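You operate a simulated robot arm through the tools that you are given. There is no shell and no other tool. Be economical: measure what you need, move in short steps, check, and stop when the job is done.

You are at the controls of a simulated two-armed robot. One attempt, no reset.

TASK
Take the yellow cube from the drainboard and put it on the brewing table. Fetch the white stopper from the long table and set it on the ribbed mat. Put the yellow-clasp bottle on the top deck of the trolley. The order is free. Set down upright: yellow-clasp bottle.
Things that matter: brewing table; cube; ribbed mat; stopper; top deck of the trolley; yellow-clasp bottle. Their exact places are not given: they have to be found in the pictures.

It is judged by the outcome, as a careful person would: the job done as asked, and still so three seconds after it is handed in. It fails if anything else is knocked over, pushed out of place, dropped, spilled or broken. Lids that push on must go on centred and level and be pressed home; caps that screw on are set level and turned clockwise until they are tight.

THE ROBOT
Two 7-joint arms with fingered hands on one trunk, on a base that drives. Base frame: it is fixed to the floor where the robot stands at the start and does not move with it; the origin is under the middle of the robot, x ahead of it, y to its left, z up; the surface under the hand at the start is at about z = 0.9. Lengths are in m, angles in degrees, forces in N, time in s.
The left shoulder is at the start at [0.052, 0.173, 1.143], the right one opposite. With the tool pointing down near the work surface each hand reaches from about 0.4 to 0.8 m from the robot's upright axis, wherever it stands, measured 20 degrees to its own side. Places, roughly: brewing table [-1.1, -1.7, 0.9]; ribbed mat (30x13 cm) [2.34, -1.5, 0.88]; stopper [1, -4.5, 1]; top deck of the trolley [3, -3, 0.8]; yellow-clasp bottle (6x6x21 cm) [1.2, -4.5, 1]. Payload 3.5 kg a hand.
Tool frame (each hand has its own): the origin (TCP) lies between the finger pads and is the grasp point; the fingertips stand 0.025 m ahead of it; z points along the fingers, y is the line along which they close. The gripper opens to 0.088 m. The gripper's body begins 0.029 m behind the TCP. The gripper is a hand of 3 fingers: y runs from the thumb to the fingers, the wrist lies at [-0.013, -0.097, -0.162] in the tool frame.
Orientation is that of the tool frame in the base frame, as a unit quaternion [x, y, z, w]. With the fingers straight down and the wrist toward the robot, the tool's x, y and z point along [0, 1, 0], [1, 0, 0] and [0, 0, -1] of the base frame.

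THE INTERFACE
- The arms move only by the tool drive_tool. It takes "left_commands", "right_commands" or both (then of equal length, played together; a hand with none holds still); each is a list of rows, each a list of 6 numbers: the shift along the tool's x, y, z in units of 25 mm (1.0 is 25 mm), then the turn, a rotation vector about the tool's x, y, z in units of 4 degrees (1.0 is 4 degrees). In form: [[dx, dy, dz, wx, wy, wz], ...]. A call has 1 to 20 rows; each row shifts and turns the commanded pose from where the row before left it, along the tool's axes as they then stand. A call with a number of a shift or a turn outside -1 to 1 is refused whole. Rows are played at 5 a second. More than 0.05 m and 8.6 degrees between two rows, and nothing of the call is played. A pose out of reach is approached as far as the arm can. The call stops where the force on the tool passes 40 N (or 10 N more than at its start, if that is more) or the arm is blocked; 0.2 s more then pass. In this call time passes only in rows, and 0.2 s behind the last. The reply holds the time, the measured pose of the TCP, the force on the tool along the base axes, the opening and the grip force, in the units named above and with some noise, with the torque about the TCP (base axes, N m) and any sound that the robot's microphone picked up, and new pictures: "pictures" is both (left out), scene, wrist or none (wrist: the cameras of the hands that moved).
- Cameras (640 x 400 px; columns grow to the right, rows downward): "scene" is now at [0.1425, -0.0473, 1.3703]; the picture's right is [-0.50, -0.87, 0.07], its down [-0.54, 0.24, -0.81] and it looks along [0.68, -0.44, -0.58] (base axes); focal length 269 px, centre (320, 200). "left" rides on the left gripper at [-0.058, -0.085, -0.099] in its tool frame; the picture's right is [-0.67, -0.35, 0.66], its down [0.69, -0.63, 0.37] and it looks along [0.29, 0.69, 0.66] (tool axes); focal length 261 px, centre (320, 200). "right" rides on the right gripper at [0.058, -0.085, -0.099] in its tool frame; the picture's right is [-0.67, 0.35, -0.66], its down [-0.69, -0.63, 0.37] and it looks along [-0.28, 0.69, 0.66] (tool axes); focal length 261 px, centre (320, 200).
- lift_body(by): slides the trunk up (or, below 0, down) by that many m; the arms and the scene camera ride with it, the base frame stays. It gives what a move gives, with no picture.
- roll_base(legs): drives the robot by 1 to 6 legs, each [ahead, left, turn to the left] in m, m and degrees, along the robot's own axes; the way and the turn of a leg run together, so that a leg with both is an arc; at most 1.5 m and 180 degrees a leg. The arms and the cameras ride along, it lands a little off, and it stops where it bumps. It gives what a move gives, and a new picture of the scene camera.
- curl_fingers(index, middle, thumb_bend, thumb_turn, hand): sets how far each is bent, from 0 (flat) to 1 (curled in); at 0.3 the hand is open as for a grip, at 0.7 the pads meet at the TCP. One left out holds its place. A second passes; each finger stops where it meets its share of the squeeze, and holds until it gets a number again. It is the only way to open and close the hand. It gives what a move gives, with no picture; readings hold the bend of each and the force on the fingers (four entries, about 0 where the hand has none), thumb and palm. thumb_turn goes from beside the hand (0) to across from the fingers (1), as for a grip.
- pan_tilt(pan, tilt): turns the head with the scene camera to pan (to the left, within 86 degrees either way) and tilt (down, from -29 to 69), counted from straight ahead of the robot. It gives what a move gives, and a new picture of the scene camera.
- pixel_to_xyz(camera, pixels): for up to 12 pixels [column, row] of the newest picture of that camera ("zoom" is the newest enlarged one), the place [x, y, z] in the base frame of the surface seen there, good to about 0.002 m. It takes no simulated time.
- enlarge(camera, box): a new picture of the part [left, top, right, bottom] of that camera's present view, enlarged. It takes no simulated time.
- job_done(): hands the job in; it is judged then, once.

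Go step by step. Measure first, check grasps and placings, and put right what went wrong. The budget is 110 turns and 260 pictures, counting those below and the enlarged ones. Unless the task says otherwise, let go and move clear before handing in, and close with one line.

The tools are called after "Call:" by a JSON object that holds its "name" and its "arguments". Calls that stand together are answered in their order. drive_tool: Moves the arms, as the interface text tells. Its arguments: {"type":"object","properties":{"left_commands":{"type":"array"},"right_commands":{"type":"array"},"pictures":{"type":"string","enum":["both","scene","wrist","none"]}},"required":[]} The other tools are called the same way: lift_body (by) slides the trunk up or down; curl_fingers (index, middle, thumb_bend, thumb_turn, hand) moves the fingers one by one; roll_base (legs) drives the base; pan_tilt (pan, tilt) turns the head that bears the scene camera; pixel_to_xyz (camera, pixels) gives the place of the surface under pixels of a picture; enlarge (camera, box) takes an enlarged picture of a part of a camera's view; job_done () hands the job in.

At the start:

```text
time: 0.0
left_tcp_pos: [0.48, -0.0691, 1.2045]
left_tool_rot: [0.707, 0.707, 0.001, 0.0]
left_contact_force: [-0.2, 0.4, -0.3]
left_moment: [-0.01, -0.03, 0.01]
left_grip_width: 0.0874
left_grasp_force: 0.0
left_shape: jaw
left_bend: [0.3, 0.3, 0.3, 0.98]
left_finger forces: [0.0, 0.0, 0.0, 0.0, 0.0, 0.0]
right_tcp_pos: [0.411, -0.382, 1.2054]
right_tool_rot: [0.706, 0.708, 0.0, 0.001]
right_contact_force: [0.3, 0.3, -0.6]
right_moment: [-0.02, -0.03, 0.0]
right_grip_width: 0.0877
right_grasp_force: 0.0
right_shape: jaw
right_bend: [0.3, 0.3, 0.3, 0.98]
right_finger forces: [0.0, 0.1, 0.0, 0.0, 0.0, 0.1]
trunk travel left (down, up): [-0.225, 0.23]
robot x, y, heading: [0.0039, -0.0023, 0.2]
head pan, tilt: [-30.1, 28.9]
```

scene: 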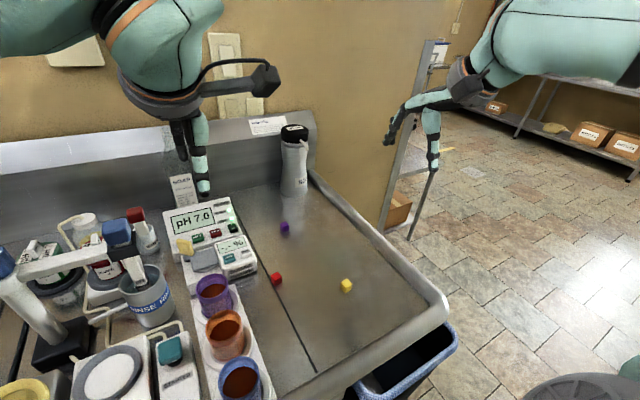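
right: 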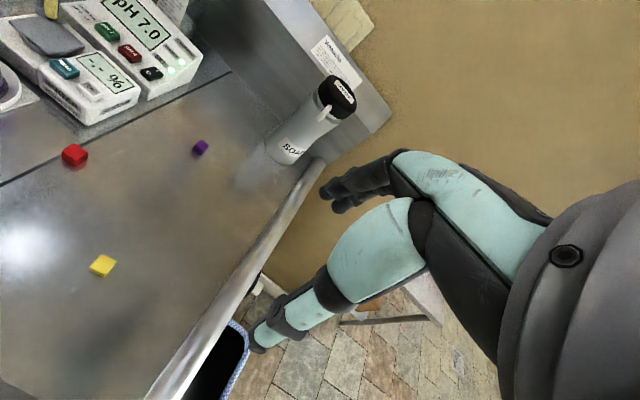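
left: 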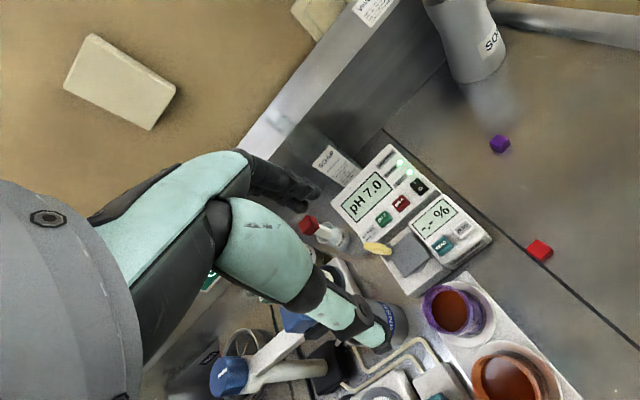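

The yellow cube shows at scene pixel (347,285), on the drainboard with red and purple cubes near. I measure it and the surface around.

Call:
{"name": "pixel_to_xyz", "arguments": {"camera": "scene", "pixels": [[347, 282], [347, 290], [341, 285], [353, 285], [370, 285], [320, 290], [277, 278], [284, 227], [445, 300], [295, 180]]}}

Call:
{"name": "enlarge", "arguments": {"camera": "scene", "box": [260, 210, 420, 310]}}

```text
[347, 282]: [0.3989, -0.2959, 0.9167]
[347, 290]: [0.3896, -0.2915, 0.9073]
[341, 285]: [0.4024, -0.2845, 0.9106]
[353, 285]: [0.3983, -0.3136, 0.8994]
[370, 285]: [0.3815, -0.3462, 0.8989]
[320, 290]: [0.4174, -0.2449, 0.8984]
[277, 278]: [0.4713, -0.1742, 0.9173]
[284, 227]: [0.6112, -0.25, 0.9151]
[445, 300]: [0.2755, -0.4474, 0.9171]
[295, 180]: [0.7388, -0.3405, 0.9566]
```

```text
4.00 times, centred on (340, 260) of scene
```

zoom: 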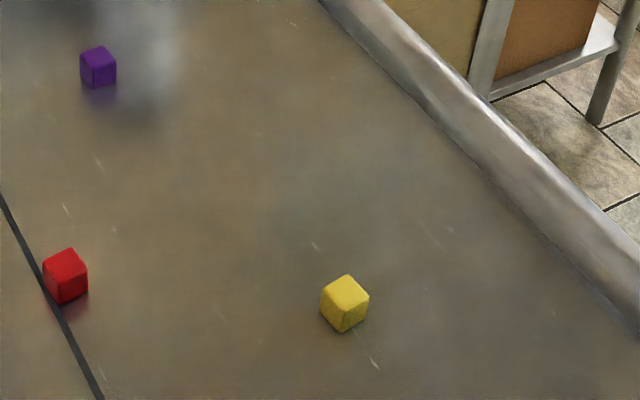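

The cube is about 18 mm, sitting on z≈0.899. I measure its corners for the yaw.

Call:
{"name": "pixel_to_xyz", "arguments": {"camera": "zoom", "pixels": [[347, 277], [366, 295], [343, 308], [323, 290], [344, 292], [343, 328], [322, 312], [367, 314]]}}

Call:
{"name": "drive_tool", "arguments": {"right_commands": [[1, -0.2, 1, 0, 0, 0], [1, -0.2, 1, 0, 0, 0], [1, 0, 1, 0, 0, 0], [0.4, 0, 1, 0, 0, 0], [0, 0, 1, 0, 0, 0], [0, 0, 1, 0, 0, 0]]}}

```text
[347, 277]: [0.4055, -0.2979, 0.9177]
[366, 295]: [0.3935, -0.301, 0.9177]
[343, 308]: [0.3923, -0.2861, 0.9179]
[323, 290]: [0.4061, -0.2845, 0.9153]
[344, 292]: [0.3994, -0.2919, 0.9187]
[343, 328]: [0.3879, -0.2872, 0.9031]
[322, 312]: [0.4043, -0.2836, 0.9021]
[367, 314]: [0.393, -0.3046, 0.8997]
```

```text
time: 1.4
left_tcp_pos: [0.4798, -0.069, 1.2042]
left_tool_rot: [0.707, 0.707, 0.001, -0.001]
left_contact_force: [0.6, 0.8, -0.7]
left_moment: [0.01, 0.01, -0.01]
left_grip_width: 0.0876
left_grasp_force: 0.0
left_shape: jaw
left_bend: [0.3, 0.3, 0.3, 0.98]
left_finger forces: [0.1, 0.1, 0.0, 0.1, 0.0, 0.1]
right_tcp_pos: [0.4022, -0.2943, 1.0551]
right_tool_rot: [0.707, 0.707, 0.001, 0.0]
right_contact_force: [0.1, 1.1, 0.1]
right_moment: [-0.04, -0.01, 0.01]
right_grip_width: 0.0877
right_grasp_force: 0.0
right_shape: jaw
right_bend: [0.3, 0.3, 0.3, 0.98]
right_finger forces: [0.1, 0.1, 0.0, 0.0, 0.0, 0.1]
trunk travel left (down, up): [-0.225, 0.23]
robot x, y, heading: [-0.0018, 0.0007, 0.0]
head pan, tilt: [-30.1, 28.9]
```

scene: 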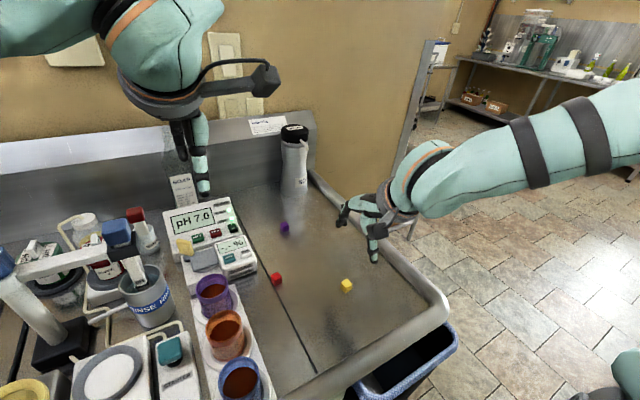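
right: 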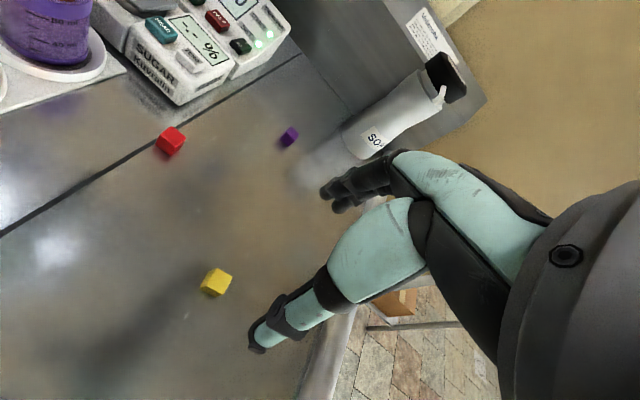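

The cube is square to the axes with centre (0.399,-0.2925), and the tool is above it at (0.402,-0.294). I go straight down to TCP z≈0.93.

Call:
{"name": "drive_tool", "arguments": {"right_commands": [[0.06, -0.1, 1, 0, 0, 0], [0, 0, 1, 0, 0, 0], [0, 0, 1, 0, 0, 0], [0, 0, 1, 0, 0, 0], [0, 0, 0.9, 0, 0, 0]]}}

```text
time: 2.6
left_tcp_pos: [0.4801, -0.0697, 1.2043]
left_tool_rot: [0.707, 0.708, 0.001, 0.0]
left_contact_force: [1.1, 0.5, -0.5]
left_moment: [0.01, -0.02, 0.0]
left_grip_width: 0.0874
left_grasp_force: 0.0
left_shape: jaw
left_bend: [0.3, 0.3, 0.3, 0.98]
left_finger forces: [0.0, 0.0, 0.1, 0.1, 0.0, 0.0]
right_tcp_pos: [0.3988, -0.2941, 0.9324]
right_tool_rot: [0.707, 0.707, 0.0, -0.001]
right_contact_force: [-0.3, 0.1, -0.2]
right_moment: [0.02, 0.01, 0.0]
right_grip_width: 0.0877
right_grasp_force: 0.0
right_shape: jaw
right_bend: [0.3, 0.3, 0.3, 0.98]
right_finger forces: [0.1, 0.1, 0.0, 0.0, 0.0, 0.0]
trunk travel left (down, up): [-0.225, 0.23]
robot x, y, heading: [-0.0005, -0.0019, 0.1]
head pan, tilt: [-30.1, 28.9]
```

scene: 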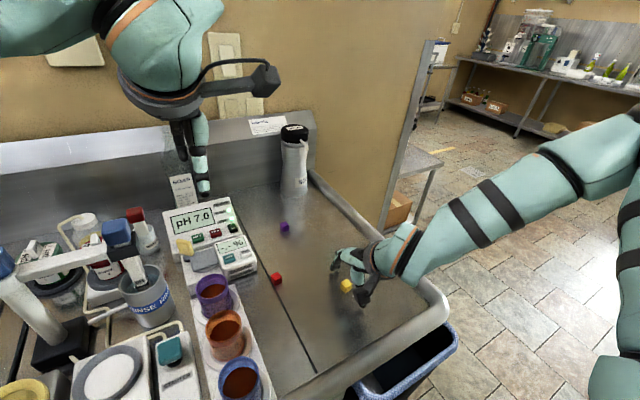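
right: 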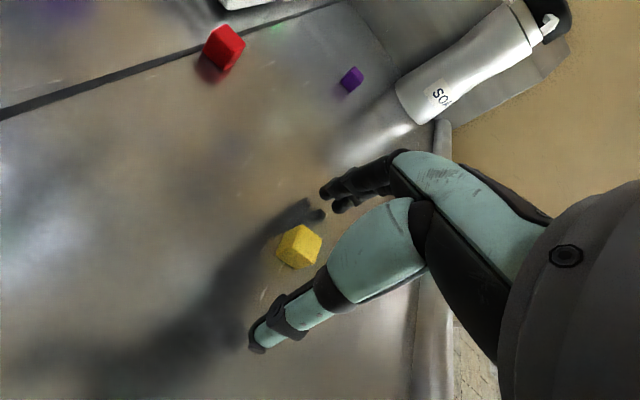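

The cube lies between thumb and fingers; the tips are still about 8 mm above the board. I lower 5 mm and close.

Call:
{"name": "drive_tool", "arguments": {"right_commands": [[-0.05, 0, 0.2, 0, 0, 0]], "pictures": "none"}}

Call:
{"name": "curl_fingers", "arguments": {"hand": "right", "index": 0.75, "middle": 0.75, "thumb_bend": 0.75}}

Call:
{"name": "drive_tool", "arguments": {"right_commands": [[0, 0, -0.4, 0, 0, 0]]}}

```text
time: 3.0
left_tcp_pos: [0.4786, -0.069, 1.2045]
left_tool_rot: [0.707, 0.707, 0.0, 0.0]
left_contact_force: [0.8, 0.2, 0.1]
left_moment: [-0.02, 0.02, 0.02]
left_grip_width: 0.0876
left_grasp_force: 0.0
left_shape: jaw
left_bend: [0.3, 0.3, 0.3, 0.98]
left_finger forces: [0.0, 0.0, 0.0, 0.1, 0.0, 0.0]
right_tcp_pos: [0.398, -0.2952, 0.9261]
right_tool_rot: [0.707, 0.707, 0.0, 0.0]
right_contact_force: [0.1, -0.2, -0.8]
right_moment: [0.0, 0.02, -0.03]
right_grip_width: 0.0877
right_grasp_force: 0.1
right_shape: jaw
right_bend: [0.3, 0.3, 0.3, 0.98]
right_finger forces: [0.0, 0.0, 0.0, 0.1, 0.0, 0.0]
trunk travel left (down, up): [-0.225, 0.23]
robot x, y, heading: [0.0037, 0.0031, -0.1]
head pan, tilt: [-30.1, 28.9]
```

```text
time: 4.0
left_tcp_pos: [0.4795, -0.0689, 1.2042]
left_tool_rot: [0.707, 0.707, 0.0, 0.0]
left_contact_force: [-0.3, -0.3, 0.5]
left_moment: [-0.03, -0.03, 0.01]
left_grip_width: 0.0877
left_grasp_force: 0.1
left_shape: jaw
left_bend: [0.3, 0.3, 0.3, 0.98]
left_finger forces: [0.0, 0.1, 0.0, 0.0, 0.1, 0.0]
right_tcp_pos: [0.3969, -0.2955, 0.9274]
right_tool_rot: [0.708, 0.706, 0.0, 0.001]
right_contact_force: [0.2, -0.4, 1.8]
right_moment: [0.03, 0.07, -0.02]
right_grip_width: 0.0111
right_grasp_force: 15.6
right_shape: fingers
right_bend: [0.73, 0.73, 0.63, 0.94]
right_finger forces: [9.0, 5.7, 0.0, 0.0, 16.8, 0.0]
trunk travel left (down, up): [-0.225, 0.23]
robot x, y, heading: [-0.0005, -0.0021, 0.0]
head pan, tilt: [-30.1, 28.9]
```

```text
time: 4.4
left_tcp_pos: [0.4793, -0.0699, 1.2052]
left_tool_rot: [0.707, 0.707, 0.0, 0.0]
left_contact_force: [-0.4, -0.2, -0.7]
left_moment: [-0.02, -0.02, 0.01]
left_grip_width: 0.0875
left_grasp_force: 0.0
left_shape: jaw
left_bend: [0.3, 0.3, 0.3, 0.98]
left_finger forces: [0.0, 0.0, 0.0, 0.0, 0.0, 0.0]
right_tcp_pos: [0.3967, -0.2954, 0.938]
right_tool_rot: [0.706, 0.708, 0.001, 0.0]
right_contact_force: [0.1, -0.6, -0.6]
right_moment: [0.01, -0.01, 0.0]
right_grip_width: 0.0109
right_grasp_force: 14.4
right_shape: fingers
right_bend: [0.73, 0.73, 0.63, 0.94]
right_finger forces: [8.9, 5.4, 0.1, 0.0, 14.0, 0.0]
trunk travel left (down, up): [-0.225, 0.23]
robot x, y, heading: [0.001, 0.0008, -0.2]
head pan, tilt: [-30.1, 28.9]
```

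scene: 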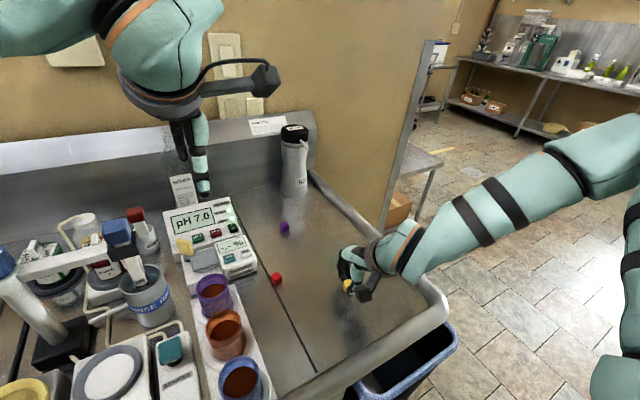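
right: 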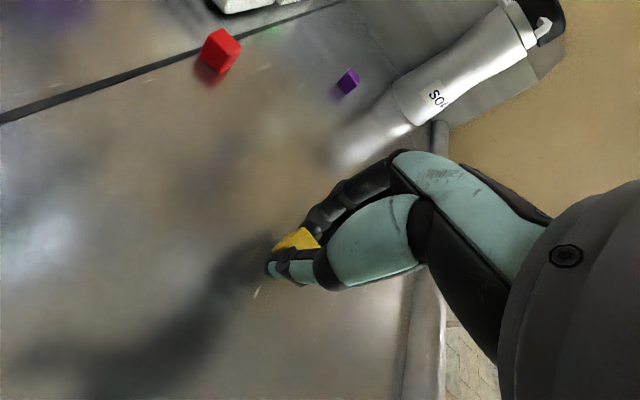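

The fingers hold with 14 N and the cube is in the grip. I lift it high and look to the right for the brewing table.

Call:
{"name": "drive_tool", "arguments": {"right_commands": [[0, 0, -1, 0, 0, 0], [0, 0, -1, 0, 0, 0], [0, 0, -1, 0, 0, 0], [0, 0, -1, 0, 0, 0], [0, 0, -1, 0, 0, 0], [0, 0, -1, 0, 0, 0], [0, 0, -1, 0, 0, 0], [0, 0, -1, 0, 0, 0], [0, 0, -1, 0, 0, 0]], "pictures": "wrist"}}

Call:
{"name": "pan_tilt", "arguments": {"pan": -86, "tilt": 25}}

```text
time: 6.4
left_tcp_pos: [0.4786, -0.0684, 1.2054]
left_tool_rot: [0.707, 0.707, 0.0, 0.0]
left_contact_force: [0.0, -0.2, -0.5]
left_moment: [-0.02, -0.01, 0.01]
left_grip_width: 0.0874
left_grasp_force: 0.1
left_shape: jaw
left_bend: [0.3, 0.3, 0.3, 0.98]
left_finger forces: [0.0, 0.0, 0.0, 0.0, 0.1, 0.0]
right_tcp_pos: [0.3981, -0.2944, 1.1634]
right_tool_rot: [0.707, 0.707, 0.0, -0.001]
right_contact_force: [0.2, 0.0, -0.2]
right_moment: [-0.01, -0.01, 0.01]
right_grip_width: 0.0113
right_grasp_force: 14.5
right_shape: fingers
right_bend: [0.73, 0.74, 0.63, 0.94]
right_finger forces: [9.1, 5.2, 0.0, 0.0, 14.0, 0.0]
trunk travel left (down, up): [-0.225, 0.23]
robot x, y, heading: [0.0011, -0.001, -0.1]
head pan, tilt: [-30.1, 28.9]
```

right: 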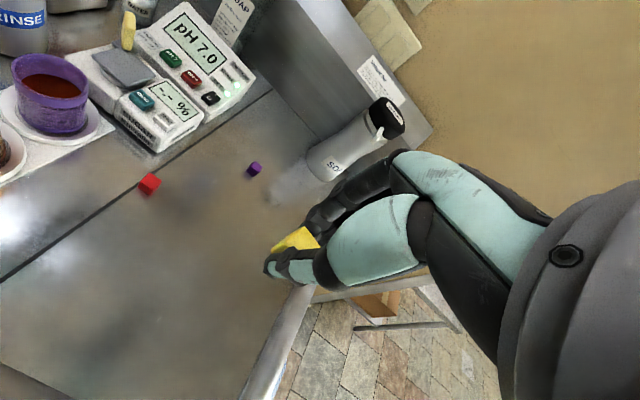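

```text
time: 7.7
left_tcp_pos: [0.4796, -0.0693, 1.2047]
left_tool_rot: [0.707, 0.707, 0.0, 0.0]
left_contact_force: [-0.1, -0.2, 0.2]
left_moment: [-0.01, -0.05, -0.01]
left_grip_width: 0.0874
left_grasp_force: 0.0
left_shape: jaw
left_bend: [0.3, 0.3, 0.3, 0.98]
left_finger forces: [0.0, 0.0, 0.0, 0.1, 0.0, 0.0]
right_tcp_pos: [0.3996, -0.2943, 1.1616]
right_tool_rot: [0.707, 0.707, 0.0, 0.0]
right_contact_force: [-0.9, 0.3, 0.2]
right_moment: [0.0, -0.02, -0.01]
right_grip_width: 0.011
right_grasp_force: 13.8
right_shape: fingers
right_bend: [0.73, 0.74, 0.63, 0.94]
right_finger forces: [9.1, 5.1, 0.1, 0.1, 14.0, 0.0]
trunk travel left (down, up): [-0.225, 0.23]
robot x, y, heading: [-0.0006, 0.0003, -0.1]
head pan, tilt: [-85.9, 25.0]
```

scene: 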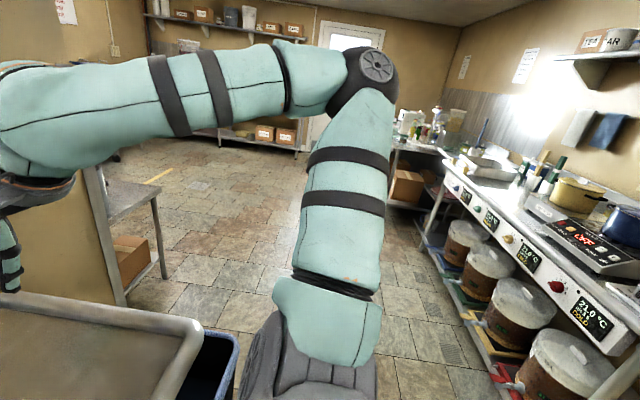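

The brewing table (control panels, hot plate) is on the right, behind me. I measure its top and edges.

Call:
{"name": "pixel_to_xyz", "arguments": {"camera": "scene", "pixels": [[610, 340], [530, 260], [460, 180], [500, 180], [560, 225], [520, 205], [490, 165], [620, 260], [440, 215], [400, 300], [300, 350], [540, 240]]}}

Call:
{"name": "roll_base", "arguments": {"legs": [[-0.35, 0, 0], [0, 0, -90]]}}

```text
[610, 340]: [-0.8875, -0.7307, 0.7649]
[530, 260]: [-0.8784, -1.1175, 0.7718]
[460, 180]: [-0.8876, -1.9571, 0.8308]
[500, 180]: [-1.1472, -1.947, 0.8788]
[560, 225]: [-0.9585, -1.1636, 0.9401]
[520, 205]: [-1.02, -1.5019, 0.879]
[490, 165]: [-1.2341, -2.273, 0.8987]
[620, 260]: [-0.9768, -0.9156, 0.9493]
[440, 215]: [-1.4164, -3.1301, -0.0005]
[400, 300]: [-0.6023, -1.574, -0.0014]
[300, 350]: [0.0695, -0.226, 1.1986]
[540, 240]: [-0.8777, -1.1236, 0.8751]
```

```text
time: 13.8
left_tcp_pos: [-0.4274, -0.4783, 1.2055]
left_tool_rot: [1.0, -0.007, 0.0, 0.0]
left_contact_force: [0.1, 0.6, -0.2]
left_moment: [0.0, 0.02, 0.0]
left_grip_width: 0.0875
left_grasp_force: 0.0
left_shape: jaw
left_bend: [0.3, 0.3, 0.3, 0.98]
left_finger forces: [0.0, 0.0, 0.0, 0.0, 0.0, 0.0]
right_tcp_pos: [-0.6521, -0.3952, 1.1625]
right_tool_rot: [1.0, -0.006, -0.001, 0.0]
right_contact_force: [-0.3, -0.1, 0.6]
right_moment: [-0.01, 0.03, 0.01]
right_grip_width: 0.0109
right_grasp_force: 13.7
right_shape: fingers
right_bend: [0.74, 0.74, 0.63, 0.94]
right_finger forces: [8.4, 5.0, 0.1, 0.0, 13.2, 0.1]
trunk travel left (down, up): [-0.225, 0.23]
robot x, y, heading: [-0.3533, 0.0008, -90.7]
head pan, tilt: [-85.9, 25.0]
```

scene: 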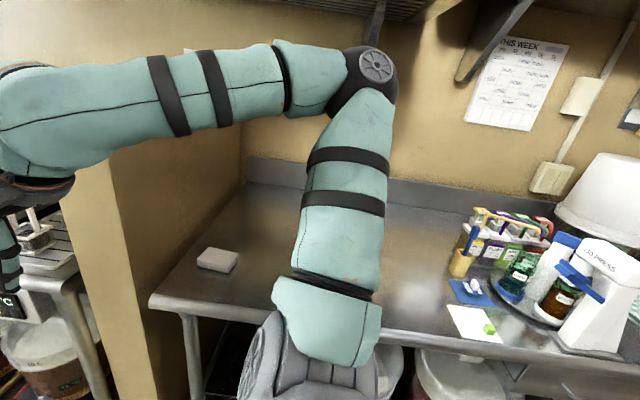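

I stand at (-0.35,0) facing -y. I look ahead before driving along the brewing table.

Call:
{"name": "pan_tilt", "arguments": {"pan": 0, "tilt": 30}}

```text
time: 15.4
left_tcp_pos: [-0.4274, -0.4777, 1.2045]
left_tool_rot: [1.0, -0.007, -0.001, 0.001]
left_contact_force: [-0.9, 0.2, -0.1]
left_moment: [0.03, 0.01, 0.01]
left_grip_width: 0.0873
left_grasp_force: 0.1
left_shape: jaw
left_bend: [0.3, 0.3, 0.3, 0.98]
left_finger forces: [0.1, 0.0, 0.1, 0.0, 0.0, 0.0]
right_tcp_pos: [-0.6523, -0.3941, 1.162]
right_tool_rot: [1.0, -0.006, 0.0, -0.001]
right_contact_force: [1.0, -0.8, -0.4]
right_moment: [-0.02, 0.01, -0.01]
right_grip_width: 0.0106
right_grasp_force: 13.3
right_shape: fingers
right_bend: [0.74, 0.74, 0.63, 0.94]
right_finger forces: [8.5, 5.1, 0.1, 0.1, 13.2, 0.0]
trunk travel left (down, up): [-0.225, 0.23]
robot x, y, heading: [-0.3558, -0.0021, -90.8]
head pan, tilt: [0.0, 30.0]
```

scene: 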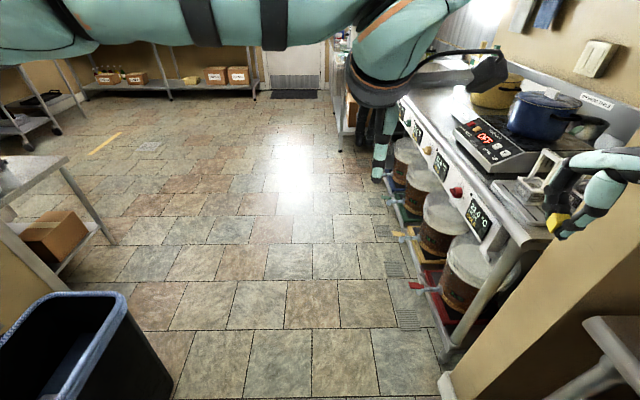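

The aisle ahead is clear; the bin (pixel 130,300) is at left and the partition (450,390) at right. I check their places.

Call:
{"name": "pixel_to_xyz", "arguments": {"camera": "scene", "pixels": [[125, 300], [170, 390], [445, 395], [440, 340], [550, 215], [525, 240], [100, 235], [65, 160], [470, 130], [430, 105]]}}

```text
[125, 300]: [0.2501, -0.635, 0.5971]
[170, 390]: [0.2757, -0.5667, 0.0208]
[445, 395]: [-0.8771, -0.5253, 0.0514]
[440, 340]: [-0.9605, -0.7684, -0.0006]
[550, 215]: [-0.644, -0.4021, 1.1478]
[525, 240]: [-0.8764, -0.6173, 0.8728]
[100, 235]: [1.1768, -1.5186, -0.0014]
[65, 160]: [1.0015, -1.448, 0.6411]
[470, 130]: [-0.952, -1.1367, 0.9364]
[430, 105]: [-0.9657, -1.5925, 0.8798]
```

The aisle is wide. I drive 1.75 m ahead and turn to face the table.

Call:
{"name": "roll_base", "arguments": {"legs": [[1.4, 0.08, 0], [0.35, 0, 0], [0, 0, -90]]}}

Call:
{"name": "pan_tilt", "arguments": {"pan": -10, "tilt": 40}}

```text
time: 28.1
left_tcp_pos: [-0.7743, -1.6666, 1.205]
left_tool_rot: [-0.694, 0.72, 0.0, 0.0]
left_contact_force: [-0.2, -0.7, 0.5]
left_moment: [0.0, 0.0, 0.01]
left_grip_width: 0.0877
left_grasp_force: 0.0
left_shape: jaw
left_bend: [0.3, 0.3, 0.3, 0.98]
left_finger forces: [0.0, 0.2, 0.0, 0.0, 0.0, 0.0]
right_tcp_pos: [-0.6842, -1.4443, 1.1622]
right_tool_rot: [-0.694, 0.72, 0.0, 0.0]
right_contact_force: [0.6, -0.7, 0.2]
right_moment: [-0.01, -0.02, 0.0]
right_grip_width: 0.0105
right_grasp_force: 12.4
right_shape: fingers
right_bend: [0.74, 0.74, 0.63, 0.94]
right_finger forces: [8.0, 4.8, 0.0, 0.0, 12.6, 0.1]
trunk travel left (down, up): [-0.225, 0.23]
robot x, y, heading: [-0.2977, -1.756, 177.6]
head pan, tilt: [0.0, 30.0]
```

scene: 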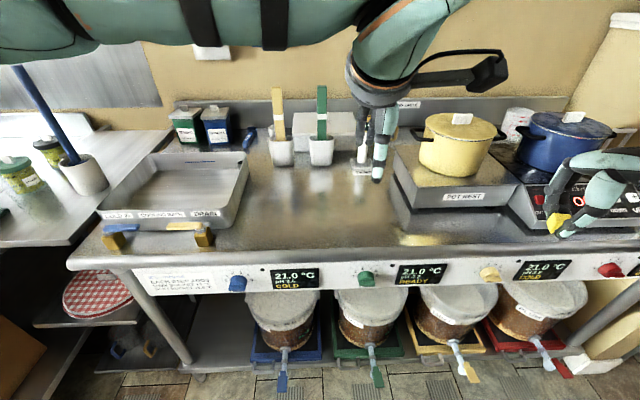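

```text
time: 28.9
left_tcp_pos: [-0.7741, -1.6666, 1.205]
left_tool_rot: [-0.693, 0.721, 0.0, 0.0]
left_contact_force: [0.1, -0.9, -0.2]
left_moment: [-0.01, 0.04, -0.03]
left_grip_width: 0.0874
left_grasp_force: 0.1
left_shape: jaw
left_bend: [0.3, 0.3, 0.3, 0.98]
left_finger forces: [0.0, 0.0, 0.0, 0.1, 0.0, 0.1]
right_tcp_pos: [-0.6846, -1.4454, 1.1626]
right_tool_rot: [-0.693, 0.721, 0.0, 0.0]
right_contact_force: [0.2, 0.3, 0.2]
right_moment: [-0.01, 0.02, -0.04]
right_grip_width: 0.0104
right_grasp_force: 12.6
right_shape: fingers
right_bend: [0.74, 0.74, 0.63, 0.94]
right_finger forces: [8.0, 4.8, 0.0, 0.0, 12.6, 0.0]
trunk travel left (down, up): [-0.225, 0.23]
robot x, y, heading: [-0.2949, -1.7529, 177.7]
head pan, tilt: [-10.0, 40.0]
```

scene: 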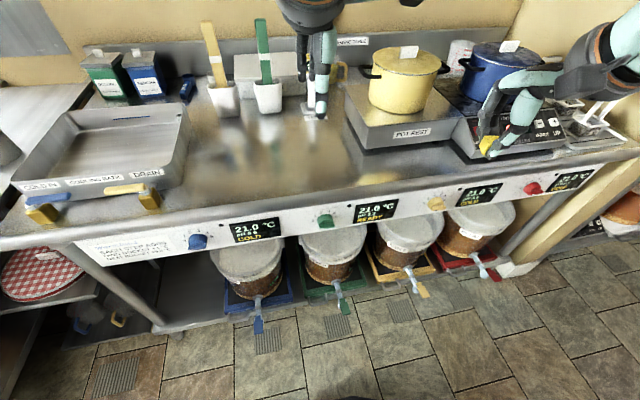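

The open area of the table lies around pixel (260,165), between the cooling bath and the pot rest. I measure it.

Call:
{"name": "pixel_to_xyz", "arguments": {"camera": "scene", "pixels": [[200, 150], [220, 190], [270, 160], [340, 150], [330, 175], [360, 165], [400, 135], [270, 200], [150, 185], [190, 120], [230, 110], [490, 145]]}}

```text
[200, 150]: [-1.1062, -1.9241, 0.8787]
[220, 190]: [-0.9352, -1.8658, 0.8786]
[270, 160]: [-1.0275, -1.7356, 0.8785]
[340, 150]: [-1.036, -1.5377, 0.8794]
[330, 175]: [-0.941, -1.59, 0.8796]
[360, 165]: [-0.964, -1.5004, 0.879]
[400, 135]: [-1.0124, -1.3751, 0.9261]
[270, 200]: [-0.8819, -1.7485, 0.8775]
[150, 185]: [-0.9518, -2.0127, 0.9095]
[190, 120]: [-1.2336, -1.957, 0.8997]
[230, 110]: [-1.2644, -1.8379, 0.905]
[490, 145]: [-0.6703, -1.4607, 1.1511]
```

The spot (-0.99,-1.63,0.879) is free and within reach. I move the left hand aside and the right hand over the spot together.

Call:
{"name": "drive_tool", "arguments": {"left_commands": [[1, 0, 0, 0, 0, 0], [1, 0, 0, 0, 0, 0], [1, 0, 0, 0, 0, 0], [1, 0, 0, 0, 0, 0], [1, 0, 0, 0, 0, 0], [1, 0, 0, 0, 0, 0], [1, 0, 0, 0, 0, 0], [1, 0, 0, 0, 0, 0], [0, 0, 0, 0, 0, 0], [0, 0, 0, 0, 0, 0], [0, 0, 0, 0, 0, 0], [0, 0, 0, 0, 0, 0]], "right_commands": [[0.66, 1, 0, 0, 0, 0], [0.66, 1, 0, 0, 0, 0], [0.66, 1, 0, 0, 0, 0], [0.66, 1, 0, 0, 0, 0], [0.66, 1, 0, 0, 0, 0], [0.66, 1, 0, 0, 0, 0], [0.66, 1, 0, 0, 0, 0], [0.66, 1, 0, 0, 0, 0], [0.66, 1, 0, 0, 0, 0], [0.66, 1, 0, 0, 0, 0], [0.66, 1, 0, 0, 0, 0], [0.66, 0.9, 0, 0, 0, 0]]}}

```text
time: 31.5
left_tcp_pos: [-0.7814, -1.8656, 1.2049]
left_tool_rot: [-0.694, 0.72, 0.0, -0.001]
left_contact_force: [0.4, 0.0, 0.0]
left_moment: [-0.01, -0.04, 0.01]
left_grip_width: 0.0874
left_grasp_force: 0.0
left_shape: jaw
left_bend: [0.3, 0.3, 0.3, 0.98]
left_finger forces: [0.0, 0.1, 0.0, 0.1, 0.0, 0.0]
right_tcp_pos: [-0.8392, -1.5277, 1.1648]
right_tool_rot: [-0.694, 0.72, 0.0, 0.0]
right_contact_force: [0.3, 0.7, -0.6]
right_moment: [-0.01, -0.02, 0.0]
right_grip_width: 0.0105
right_grasp_force: 12.7
right_shape: fingers
right_bend: [0.74, 0.74, 0.63, 0.94]
right_finger forces: [8.1, 4.7, 0.0, 0.1, 12.5, 0.0]
right hand out of reach, approached as far as the arm can: row 6, 7, 8, 9, 10, 11, 12
trunk travel left (down, up): [-0.225, 0.23]
robot x, y, heading: [-0.2961, -1.7553, 177.8]
head pan, tilt: [-10.0, 40.0]
```

scene: 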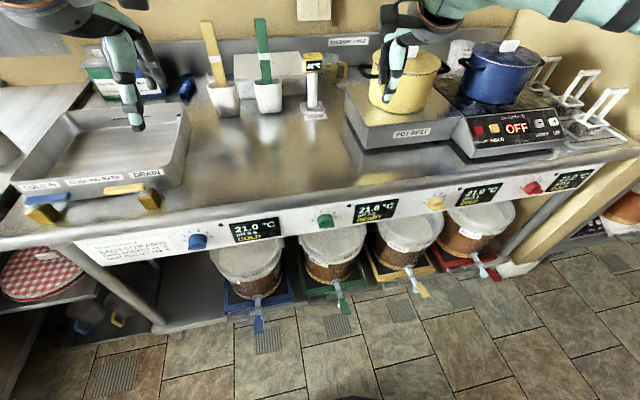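
right: 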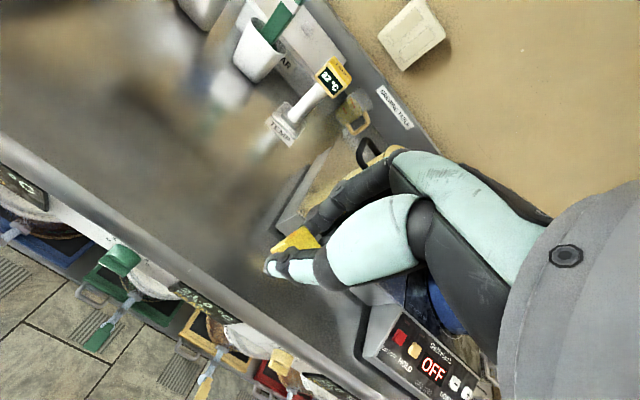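
left: 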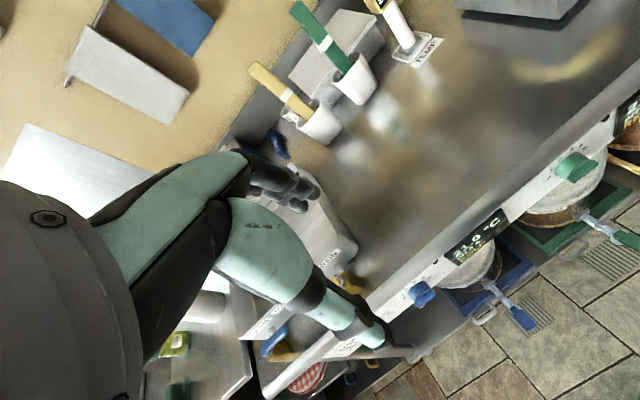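

The right arm is out of reach at this height. I drive 0.12 m nearer and 0.1 m left so the hand comes over the free spot.

Call:
{"name": "roll_base", "arguments": {"legs": [[0.14, 0.1, 0]]}}

```text
time: 32.9
left_tcp_pos: [-0.9254, -1.9602, 1.2054]
left_tool_rot: [-0.692, 0.721, 0.001, -0.001]
left_contact_force: [0.1, -0.1, 0.4]
left_moment: [-0.02, -0.02, 0.0]
left_grip_width: 0.0877
left_grasp_force: 0.2
left_shape: jaw
left_bend: [0.3, 0.3, 0.3, 0.98]
left_finger forces: [0.0, 0.1, 0.0, 0.0, 0.0, 0.1]
right_tcp_pos: [-0.9822, -1.6219, 1.165]
right_tool_rot: [-0.693, 0.721, 0.001, -0.001]
right_contact_force: [0.0, -0.4, 0.1]
right_moment: [0.01, -0.01, 0.02]
right_grip_width: 0.0105
right_grasp_force: 12.9
right_shape: fingers
right_bend: [0.74, 0.74, 0.63, 0.94]
right_finger forces: [8.1, 4.7, 0.0, 0.0, 12.6, 0.0]
trunk travel left (down, up): [-0.225, 0.23]
robot x, y, heading: [-0.4415, -1.8482, 177.7]
head pan, tilt: [-10.0, 40.0]
```

scene: 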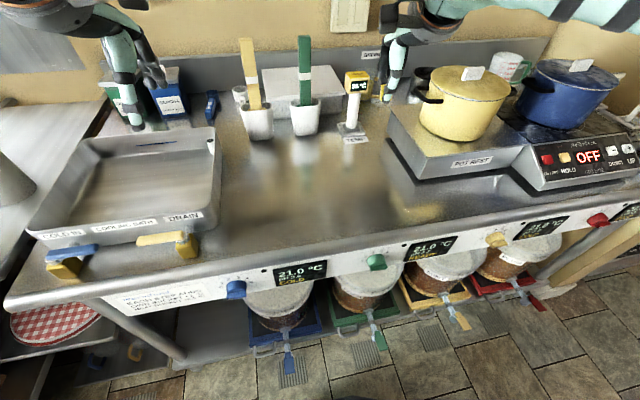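

The right hand is over the free spot at (-0.98,-1.62). I descend in stages.

Call:
{"name": "drive_tool", "arguments": {"right_commands": [[0, 0, 1, 0, 0, 0], [0, 0, 1, 0, 0, 0], [0, 0, 1, 0, 0, 0], [0, 0, 1, 0, 0, 0], [0, 0, 1, 0, 0, 0], [0, 0, 1, 0, 0, 0], [0, 0, 1, 0, 0, 0], [0, 0, 1, 0, 0, 0]], "pictures": "both"}}

```text
time: 34.7
left_tcp_pos: [-0.9272, -1.9604, 1.2063]
left_tool_rot: [-0.693, 0.721, 0.0, 0.0]
left_contact_force: [0.2, -0.2, 0.9]
left_moment: [0.01, 0.02, -0.04]
left_grip_width: 0.0876
left_grasp_force: 0.1
left_shape: jaw
left_bend: [0.3, 0.3, 0.3, 0.98]
left_finger forces: [0.1, 0.1, 0.0, 0.0, 0.1, 0.1]
right_tcp_pos: [-0.9638, -1.605, 0.9758]
right_tool_rot: [-0.693, 0.721, 0.0, -0.001]
right_contact_force: [0.1, -1.2, 0.3]
right_moment: [-0.01, 0.0, -0.01]
right_grip_width: 0.0101
right_grasp_force: 10.8
right_shape: fingers
right_bend: [0.73, 0.75, 0.64, 0.96]
right_finger forces: [9.9, 1.9, 0.0, 0.1, 10.8, 0.1]
right hand out of reach, approached as far as the arm can: row 5, 6, 7, 8
trunk travel left (down, up): [-0.225, 0.23]
robot x, y, heading: [-0.4463, -1.848, 177.7]
head pan, tilt: [-10.0, 40.0]
```

scene: 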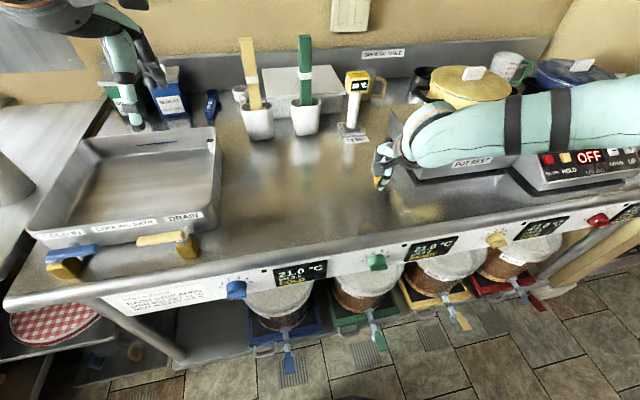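
right: 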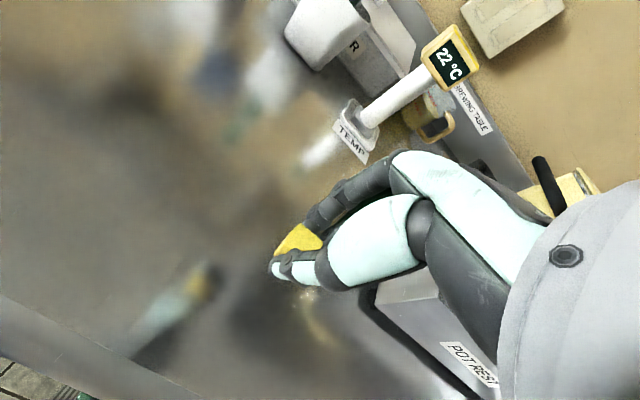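

The arm stopped at z 0.976 with the forearm over the pot rest, so it may be touching. I raise the hand straight up again and check the pot rest.

Call:
{"name": "drive_tool", "arguments": {"right_commands": [[0, 0, -1, 0, 0, 0], [0, 0, -1, 0, 0, 0], [0, 0, -1, 0, 0, 0], [0, 0, -1, 0, 0, 0], [0, 0, -1, 0, 0, 0], [0, 0, -1, 0, 0, 0]]}}

```text
time: 36.1
left_tcp_pos: [-0.9258, -1.9613, 1.2051]
left_tool_rot: [-0.693, 0.721, 0.0, 0.0]
left_contact_force: [0.8, 0.0, -0.3]
left_moment: [-0.02, -0.02, 0.01]
left_grip_width: 0.0877
left_grasp_force: 0.1
left_shape: jaw
left_bend: [0.3, 0.3, 0.3, 0.98]
left_finger forces: [0.1, 0.0, 0.0, 0.0, 0.1, 0.0]
right_tcp_pos: [-0.9644, -1.605, 1.126]
right_tool_rot: [-0.692, 0.722, -0.001, 0.001]
right_contact_force: [-0.1, 0.5, -0.1]
right_moment: [0.02, 0.01, 0.01]
right_grip_width: 0.0103
right_grasp_force: 10.5
right_shape: fingers
right_bend: [0.73, 0.75, 0.64, 0.96]
right_finger forces: [9.9, 1.0, 0.0, 0.0, 10.7, 0.0]
trunk travel left (down, up): [-0.225, 0.23]
robot x, y, heading: [-0.4452, -1.8503, 177.5]
head pan, tilt: [-10.0, 40.0]
```

scene: 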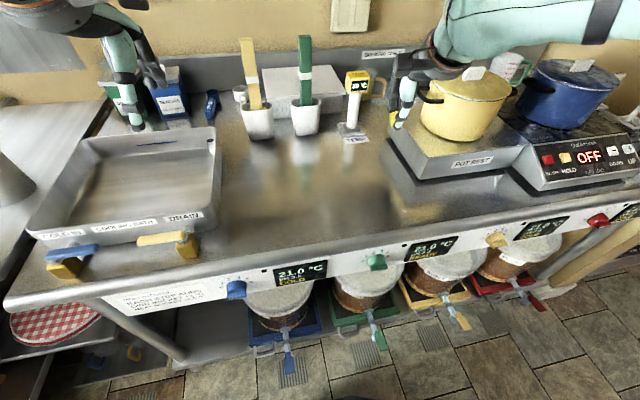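
right: 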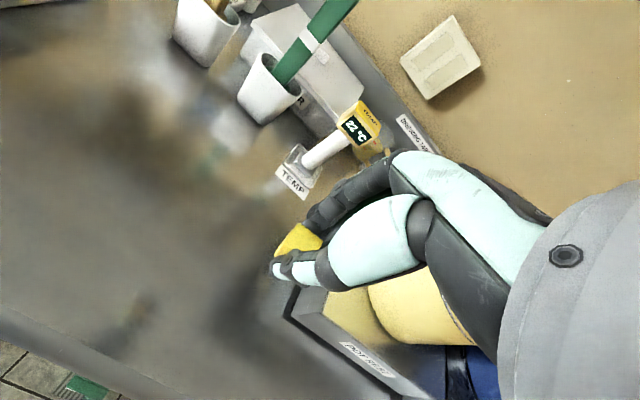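

The pot rest is unmoved and the cube still held. I shift the robot left and slightly back so the forearm comes clear of the pot rest, after first pulling the left hand in.

Call:
{"name": "drive_tool", "arguments": {"left_commands": [[-1, -1, -0.5, 0, 0, 0], [-1, -1, -0.5, 0, 0, 0], [-0.8, -1, 0, 0, 0, 0], [-0.5, -1, 0, 0, 0, 0]], "pictures": "none"}}

Call:
{"name": "roll_base", "arguments": {"legs": [[-0.02, 0.15, 0]]}}

Call:
{"name": "drive_tool", "arguments": {"right_commands": [[0, 0, 1, 0, 0, 0], [0, 0, 1, 0, 0, 0], [0, 0, 1, 0, 0, 0], [0, 0, 1, 0, 0, 0]]}}

```text
time: 37.1
left_tcp_pos: [-0.8226, -1.8805, 1.2316]
left_tool_rot: [-0.694, 0.72, 0.0, 0.0]
left_contact_force: [-0.4, 0.2, 0.0]
left_moment: [0.0, 0.02, -0.03]
left_grip_width: 0.0876
left_grasp_force: 0.0
left_shape: jaw
left_bend: [0.3, 0.3, 0.3, 0.98]
left_finger forces: [0.0, 0.0, 0.0, 0.1, 0.1, 0.0]
right_tcp_pos: [-0.9628, -1.6046, 1.1265]
right_tool_rot: [-0.693, 0.721, -0.001, -0.001]
right_contact_force: [0.5, -0.3, 0.3]
right_moment: [0.01, -0.01, -0.01]
right_grip_width: 0.0103
right_grasp_force: 11.0
right_shape: fingers
right_bend: [0.73, 0.75, 0.64, 0.96]
right_finger forces: [10.0, 1.0, 0.1, 0.0, 10.6, 0.1]
trunk travel left (down, up): [-0.225, 0.23]
robot x, y, heading: [-0.4433, -1.8498, 177.6]
head pan, tilt: [-10.0, 40.0]
```

```text
time: 38.5
left_tcp_pos: [-0.8113, -2.0295, 1.2298]
left_tool_rot: [-0.693, 0.721, -0.001, -0.001]
left_contact_force: [-0.4, -0.1, 0.1]
left_moment: [0.01, 0.02, 0.0]
left_grip_width: 0.0877
left_grasp_force: 0.1
left_shape: jaw
left_bend: [0.3, 0.3, 0.3, 0.98]
left_finger forces: [0.0, 0.1, 0.0, 0.1, 0.0, 0.0]
right_tcp_pos: [-0.9498, -1.7527, 1.1254]
right_tool_rot: [-0.692, 0.722, 0.0, -0.001]
right_contact_force: [-0.6, -0.1, 0.1]
right_moment: [0.0, 0.02, 0.0]
right_grip_width: 0.0101
right_grasp_force: 11.0
right_shape: fingers
right_bend: [0.73, 0.75, 0.64, 0.96]
right_finger forces: [10.0, 1.0, 0.0, 0.1, 10.6, 0.0]
trunk travel left (down, up): [-0.225, 0.23]
robot x, y, heading: [-0.4259, -1.9947, 177.7]
head pan, tilt: [-10.0, 40.0]
```

scene: 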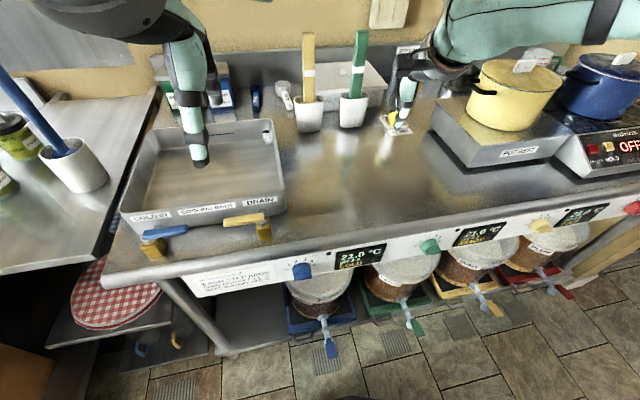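

```text
time: 39.5
left_tcp_pos: [-0.8105, -2.0302, 1.2301]
left_tool_rot: [-0.692, 0.721, 0.0, 0.0]
left_contact_force: [-0.5, 0.3, 0.5]
left_moment: [0.0, -0.01, 0.02]
left_grip_width: 0.0878
left_grasp_force: 0.1
left_shape: jaw
left_bend: [0.3, 0.3, 0.3, 0.98]
left_finger forces: [0.0, 0.0, 0.0, 0.0, 0.0, 0.0]
right_tcp_pos: [-0.9486, -1.7533, 1.0247]
right_tool_rot: [-0.692, 0.722, 0.0, -0.002]
right_contact_force: [-0.3, 0.3, 0.4]
right_moment: [-0.03, 0.0, 0.01]
right_grip_width: 0.0102
right_grasp_force: 11.1
right_shape: fingers
right_bend: [0.73, 0.75, 0.64, 0.96]
right_finger forces: [10.2, 0.8, 0.0, 0.0, 10.4, 0.0]
trunk travel left (down, up): [-0.225, 0.23]
robot x, y, heading: [-0.4279, -2.0009, 177.5]
head pan, tilt: [-10.0, 40.0]
```

scene: 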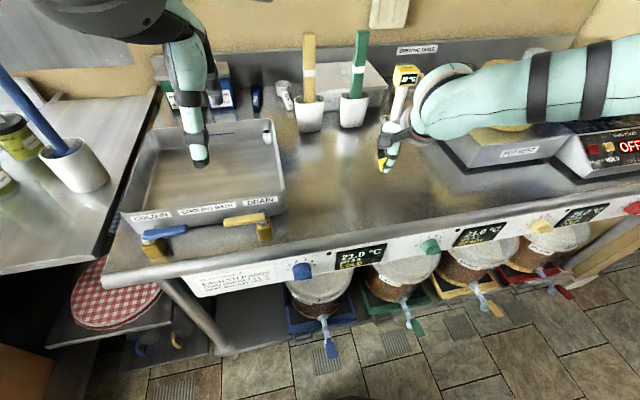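
right: 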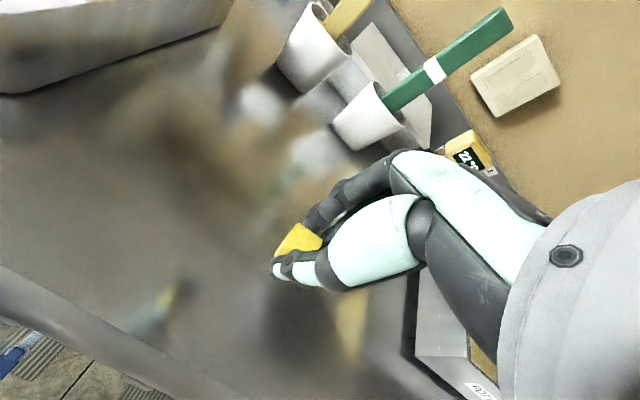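

No block at z 1.02 now. I check where the forearm lies relative to the pot.

Call:
{"name": "pixel_to_xyz", "arguments": {"camera": "scene", "pixels": [[430, 130], [500, 122], [580, 118], [600, 80], [490, 75], [420, 90], [385, 165], [500, 128]]}}

```text
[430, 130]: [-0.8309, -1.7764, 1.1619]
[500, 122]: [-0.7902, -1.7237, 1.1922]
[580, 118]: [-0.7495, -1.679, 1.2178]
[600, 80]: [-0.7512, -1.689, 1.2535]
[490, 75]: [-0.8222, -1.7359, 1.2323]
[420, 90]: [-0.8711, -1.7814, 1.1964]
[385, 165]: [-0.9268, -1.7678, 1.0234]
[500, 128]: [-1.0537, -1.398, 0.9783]
```

The forearm is well clear of everything, so the block was only joint reach. I descend 0.095 more.

Call:
{"name": "drive_tool", "arguments": {"right_commands": [[0, 0, 1, 0, 0, 0], [0, 0, 1, 0, 0, 0], [0, 0, 1, 0, 0, 0], [0, 0, 0.8, 0, 0, 0]], "pictures": "wrist"}}

```text
time: 40.5
left_tcp_pos: [-0.8099, -2.0305, 1.2299]
left_tool_rot: [-0.692, 0.722, 0.0, 0.0]
left_contact_force: [-0.1, 0.2, 0.7]
left_moment: [-0.05, -0.01, -0.01]
left_grip_width: 0.0876
left_grasp_force: 0.1
left_shape: jaw
left_bend: [0.3, 0.3, 0.3, 0.98]
left_finger forces: [0.0, 0.0, 0.1, 0.0, 0.0, 0.1]
right_tcp_pos: [-0.9349, -1.7415, 0.9421]
right_tool_rot: [-0.692, 0.722, -0.001, -0.001]
right_contact_force: [0.4, 0.3, -0.3]
right_moment: [0.0, -0.01, 0.0]
right_grip_width: 0.0102
right_grasp_force: 10.6
right_shape: fingers
right_bend: [0.73, 0.75, 0.64, 0.96]
right_finger forces: [10.2, 0.6, 0.0, 0.0, 10.4, 0.0]
right hand out of reach, approached as far as the arm can: row 3, 4
trunk travel left (down, up): [-0.225, 0.23]
robot x, y, heading: [-0.43, -1.999, 177.3]
head pan, tilt: [-10.0, 40.0]
```

right: 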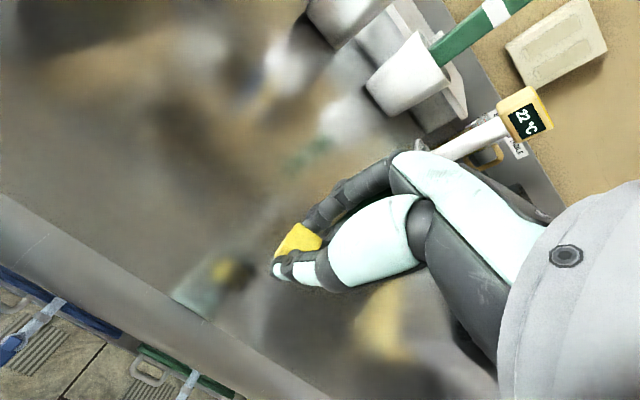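

Reach ends at z 0.942, and the trunk can do the rest. I lower the body 0.03.

Call:
{"name": "lift_body", "arguments": {"by": -0.03}}

Call:
{"name": "enlarge", "arguments": {"camera": "right", "box": [220, 200, 380, 300]}}

Call:
{"name": "enlarge", "arguments": {"camera": "scene", "box": [320, 120, 480, 220]}}

```text
time: 41.3
left_tcp_pos: [-0.8098, -2.0318, 1.2002]
left_tool_rot: [-0.692, 0.722, 0.0, -0.001]
left_contact_force: [0.8, 0.9, -0.2]
left_moment: [0.01, 0.03, -0.01]
left_grip_width: 0.0873
left_grasp_force: 0.0
left_shape: jaw
left_bend: [0.3, 0.3, 0.3, 0.98]
left_finger forces: [0.0, 0.0, 0.0, 0.0, 0.0, 0.1]
right_tcp_pos: [-0.9347, -1.7406, 0.9125]
right_tool_rot: [-0.692, 0.722, 0.0, -0.001]
right_contact_force: [-0.5, -0.4, -0.5]
right_moment: [0.0, 0.03, 0.0]
right_grip_width: 0.0101
right_grasp_force: 10.6
right_shape: fingers
right_bend: [0.73, 0.75, 0.64, 0.96]
right_finger forces: [10.0, 0.8, 0.0, 0.1, 10.4, 0.1]
trunk travel left (down, up): [-0.195, 0.26]
robot x, y, heading: [-0.4283, -2.0016, 177.5]
head pan, tilt: [-10.0, 40.0]
```

```text
4.00 times, centred on (300, 250) of right
```

zoom: 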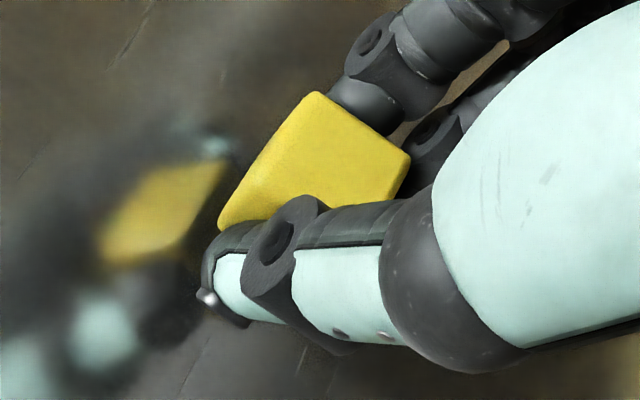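

```text
4.00 times, centred on (400, 170) of scene
```

zoom: 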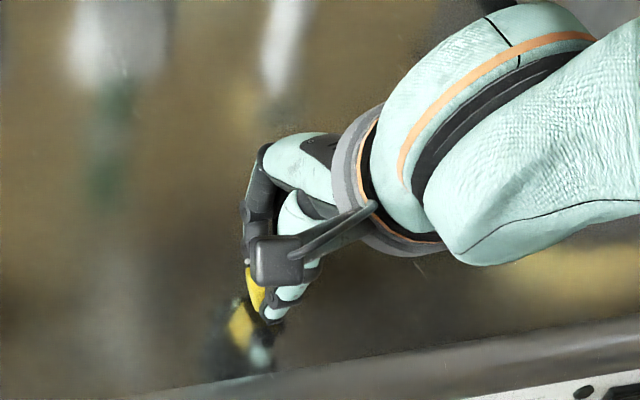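

The cube is a few mm above the top, judging by its reflection. I lower until contact.

Call:
{"name": "lift_body", "arguments": {"by": -0.005}}

Call:
{"name": "enlarge", "arguments": {"camera": "right", "box": [220, 200, 380, 300]}}

```text
time: 41.8
left_tcp_pos: [-0.8093, -2.0317, 1.195]
left_tool_rot: [-0.692, 0.722, -0.001, 0.001]
left_contact_force: [0.2, -0.6, 0.2]
left_moment: [0.01, -0.02, 0.0]
left_grip_width: 0.0876
left_grasp_force: 0.0
left_shape: jaw
left_bend: [0.3, 0.3, 0.3, 0.98]
left_finger forces: [0.0, 0.0, 0.0, 0.1, 0.0, 0.1]
right_tcp_pos: [-0.9339, -1.7406, 0.9074]
right_tool_rot: [-0.692, 0.721, 0.001, -0.001]
right_contact_force: [-0.6, 1.2, 3.1]
right_moment: [-0.02, 0.02, 0.02]
right_grip_width: 0.0103
right_grasp_force: 11.6
right_shape: fingers
right_bend: [0.73, 0.75, 0.65, 0.96]
right_finger forces: [10.6, 1.8, 0.0, 0.1, 10.6, 0.0]
trunk travel left (down, up): [-0.19, 0.265]
robot x, y, heading: [-0.4259, -1.9985, 177.6]
head pan, tilt: [-10.0, 40.0]
```

```text
4.00 times, centred on (300, 250) of right
```

zoom: 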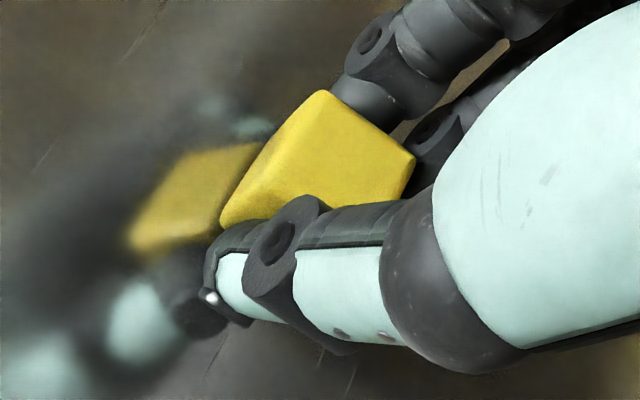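

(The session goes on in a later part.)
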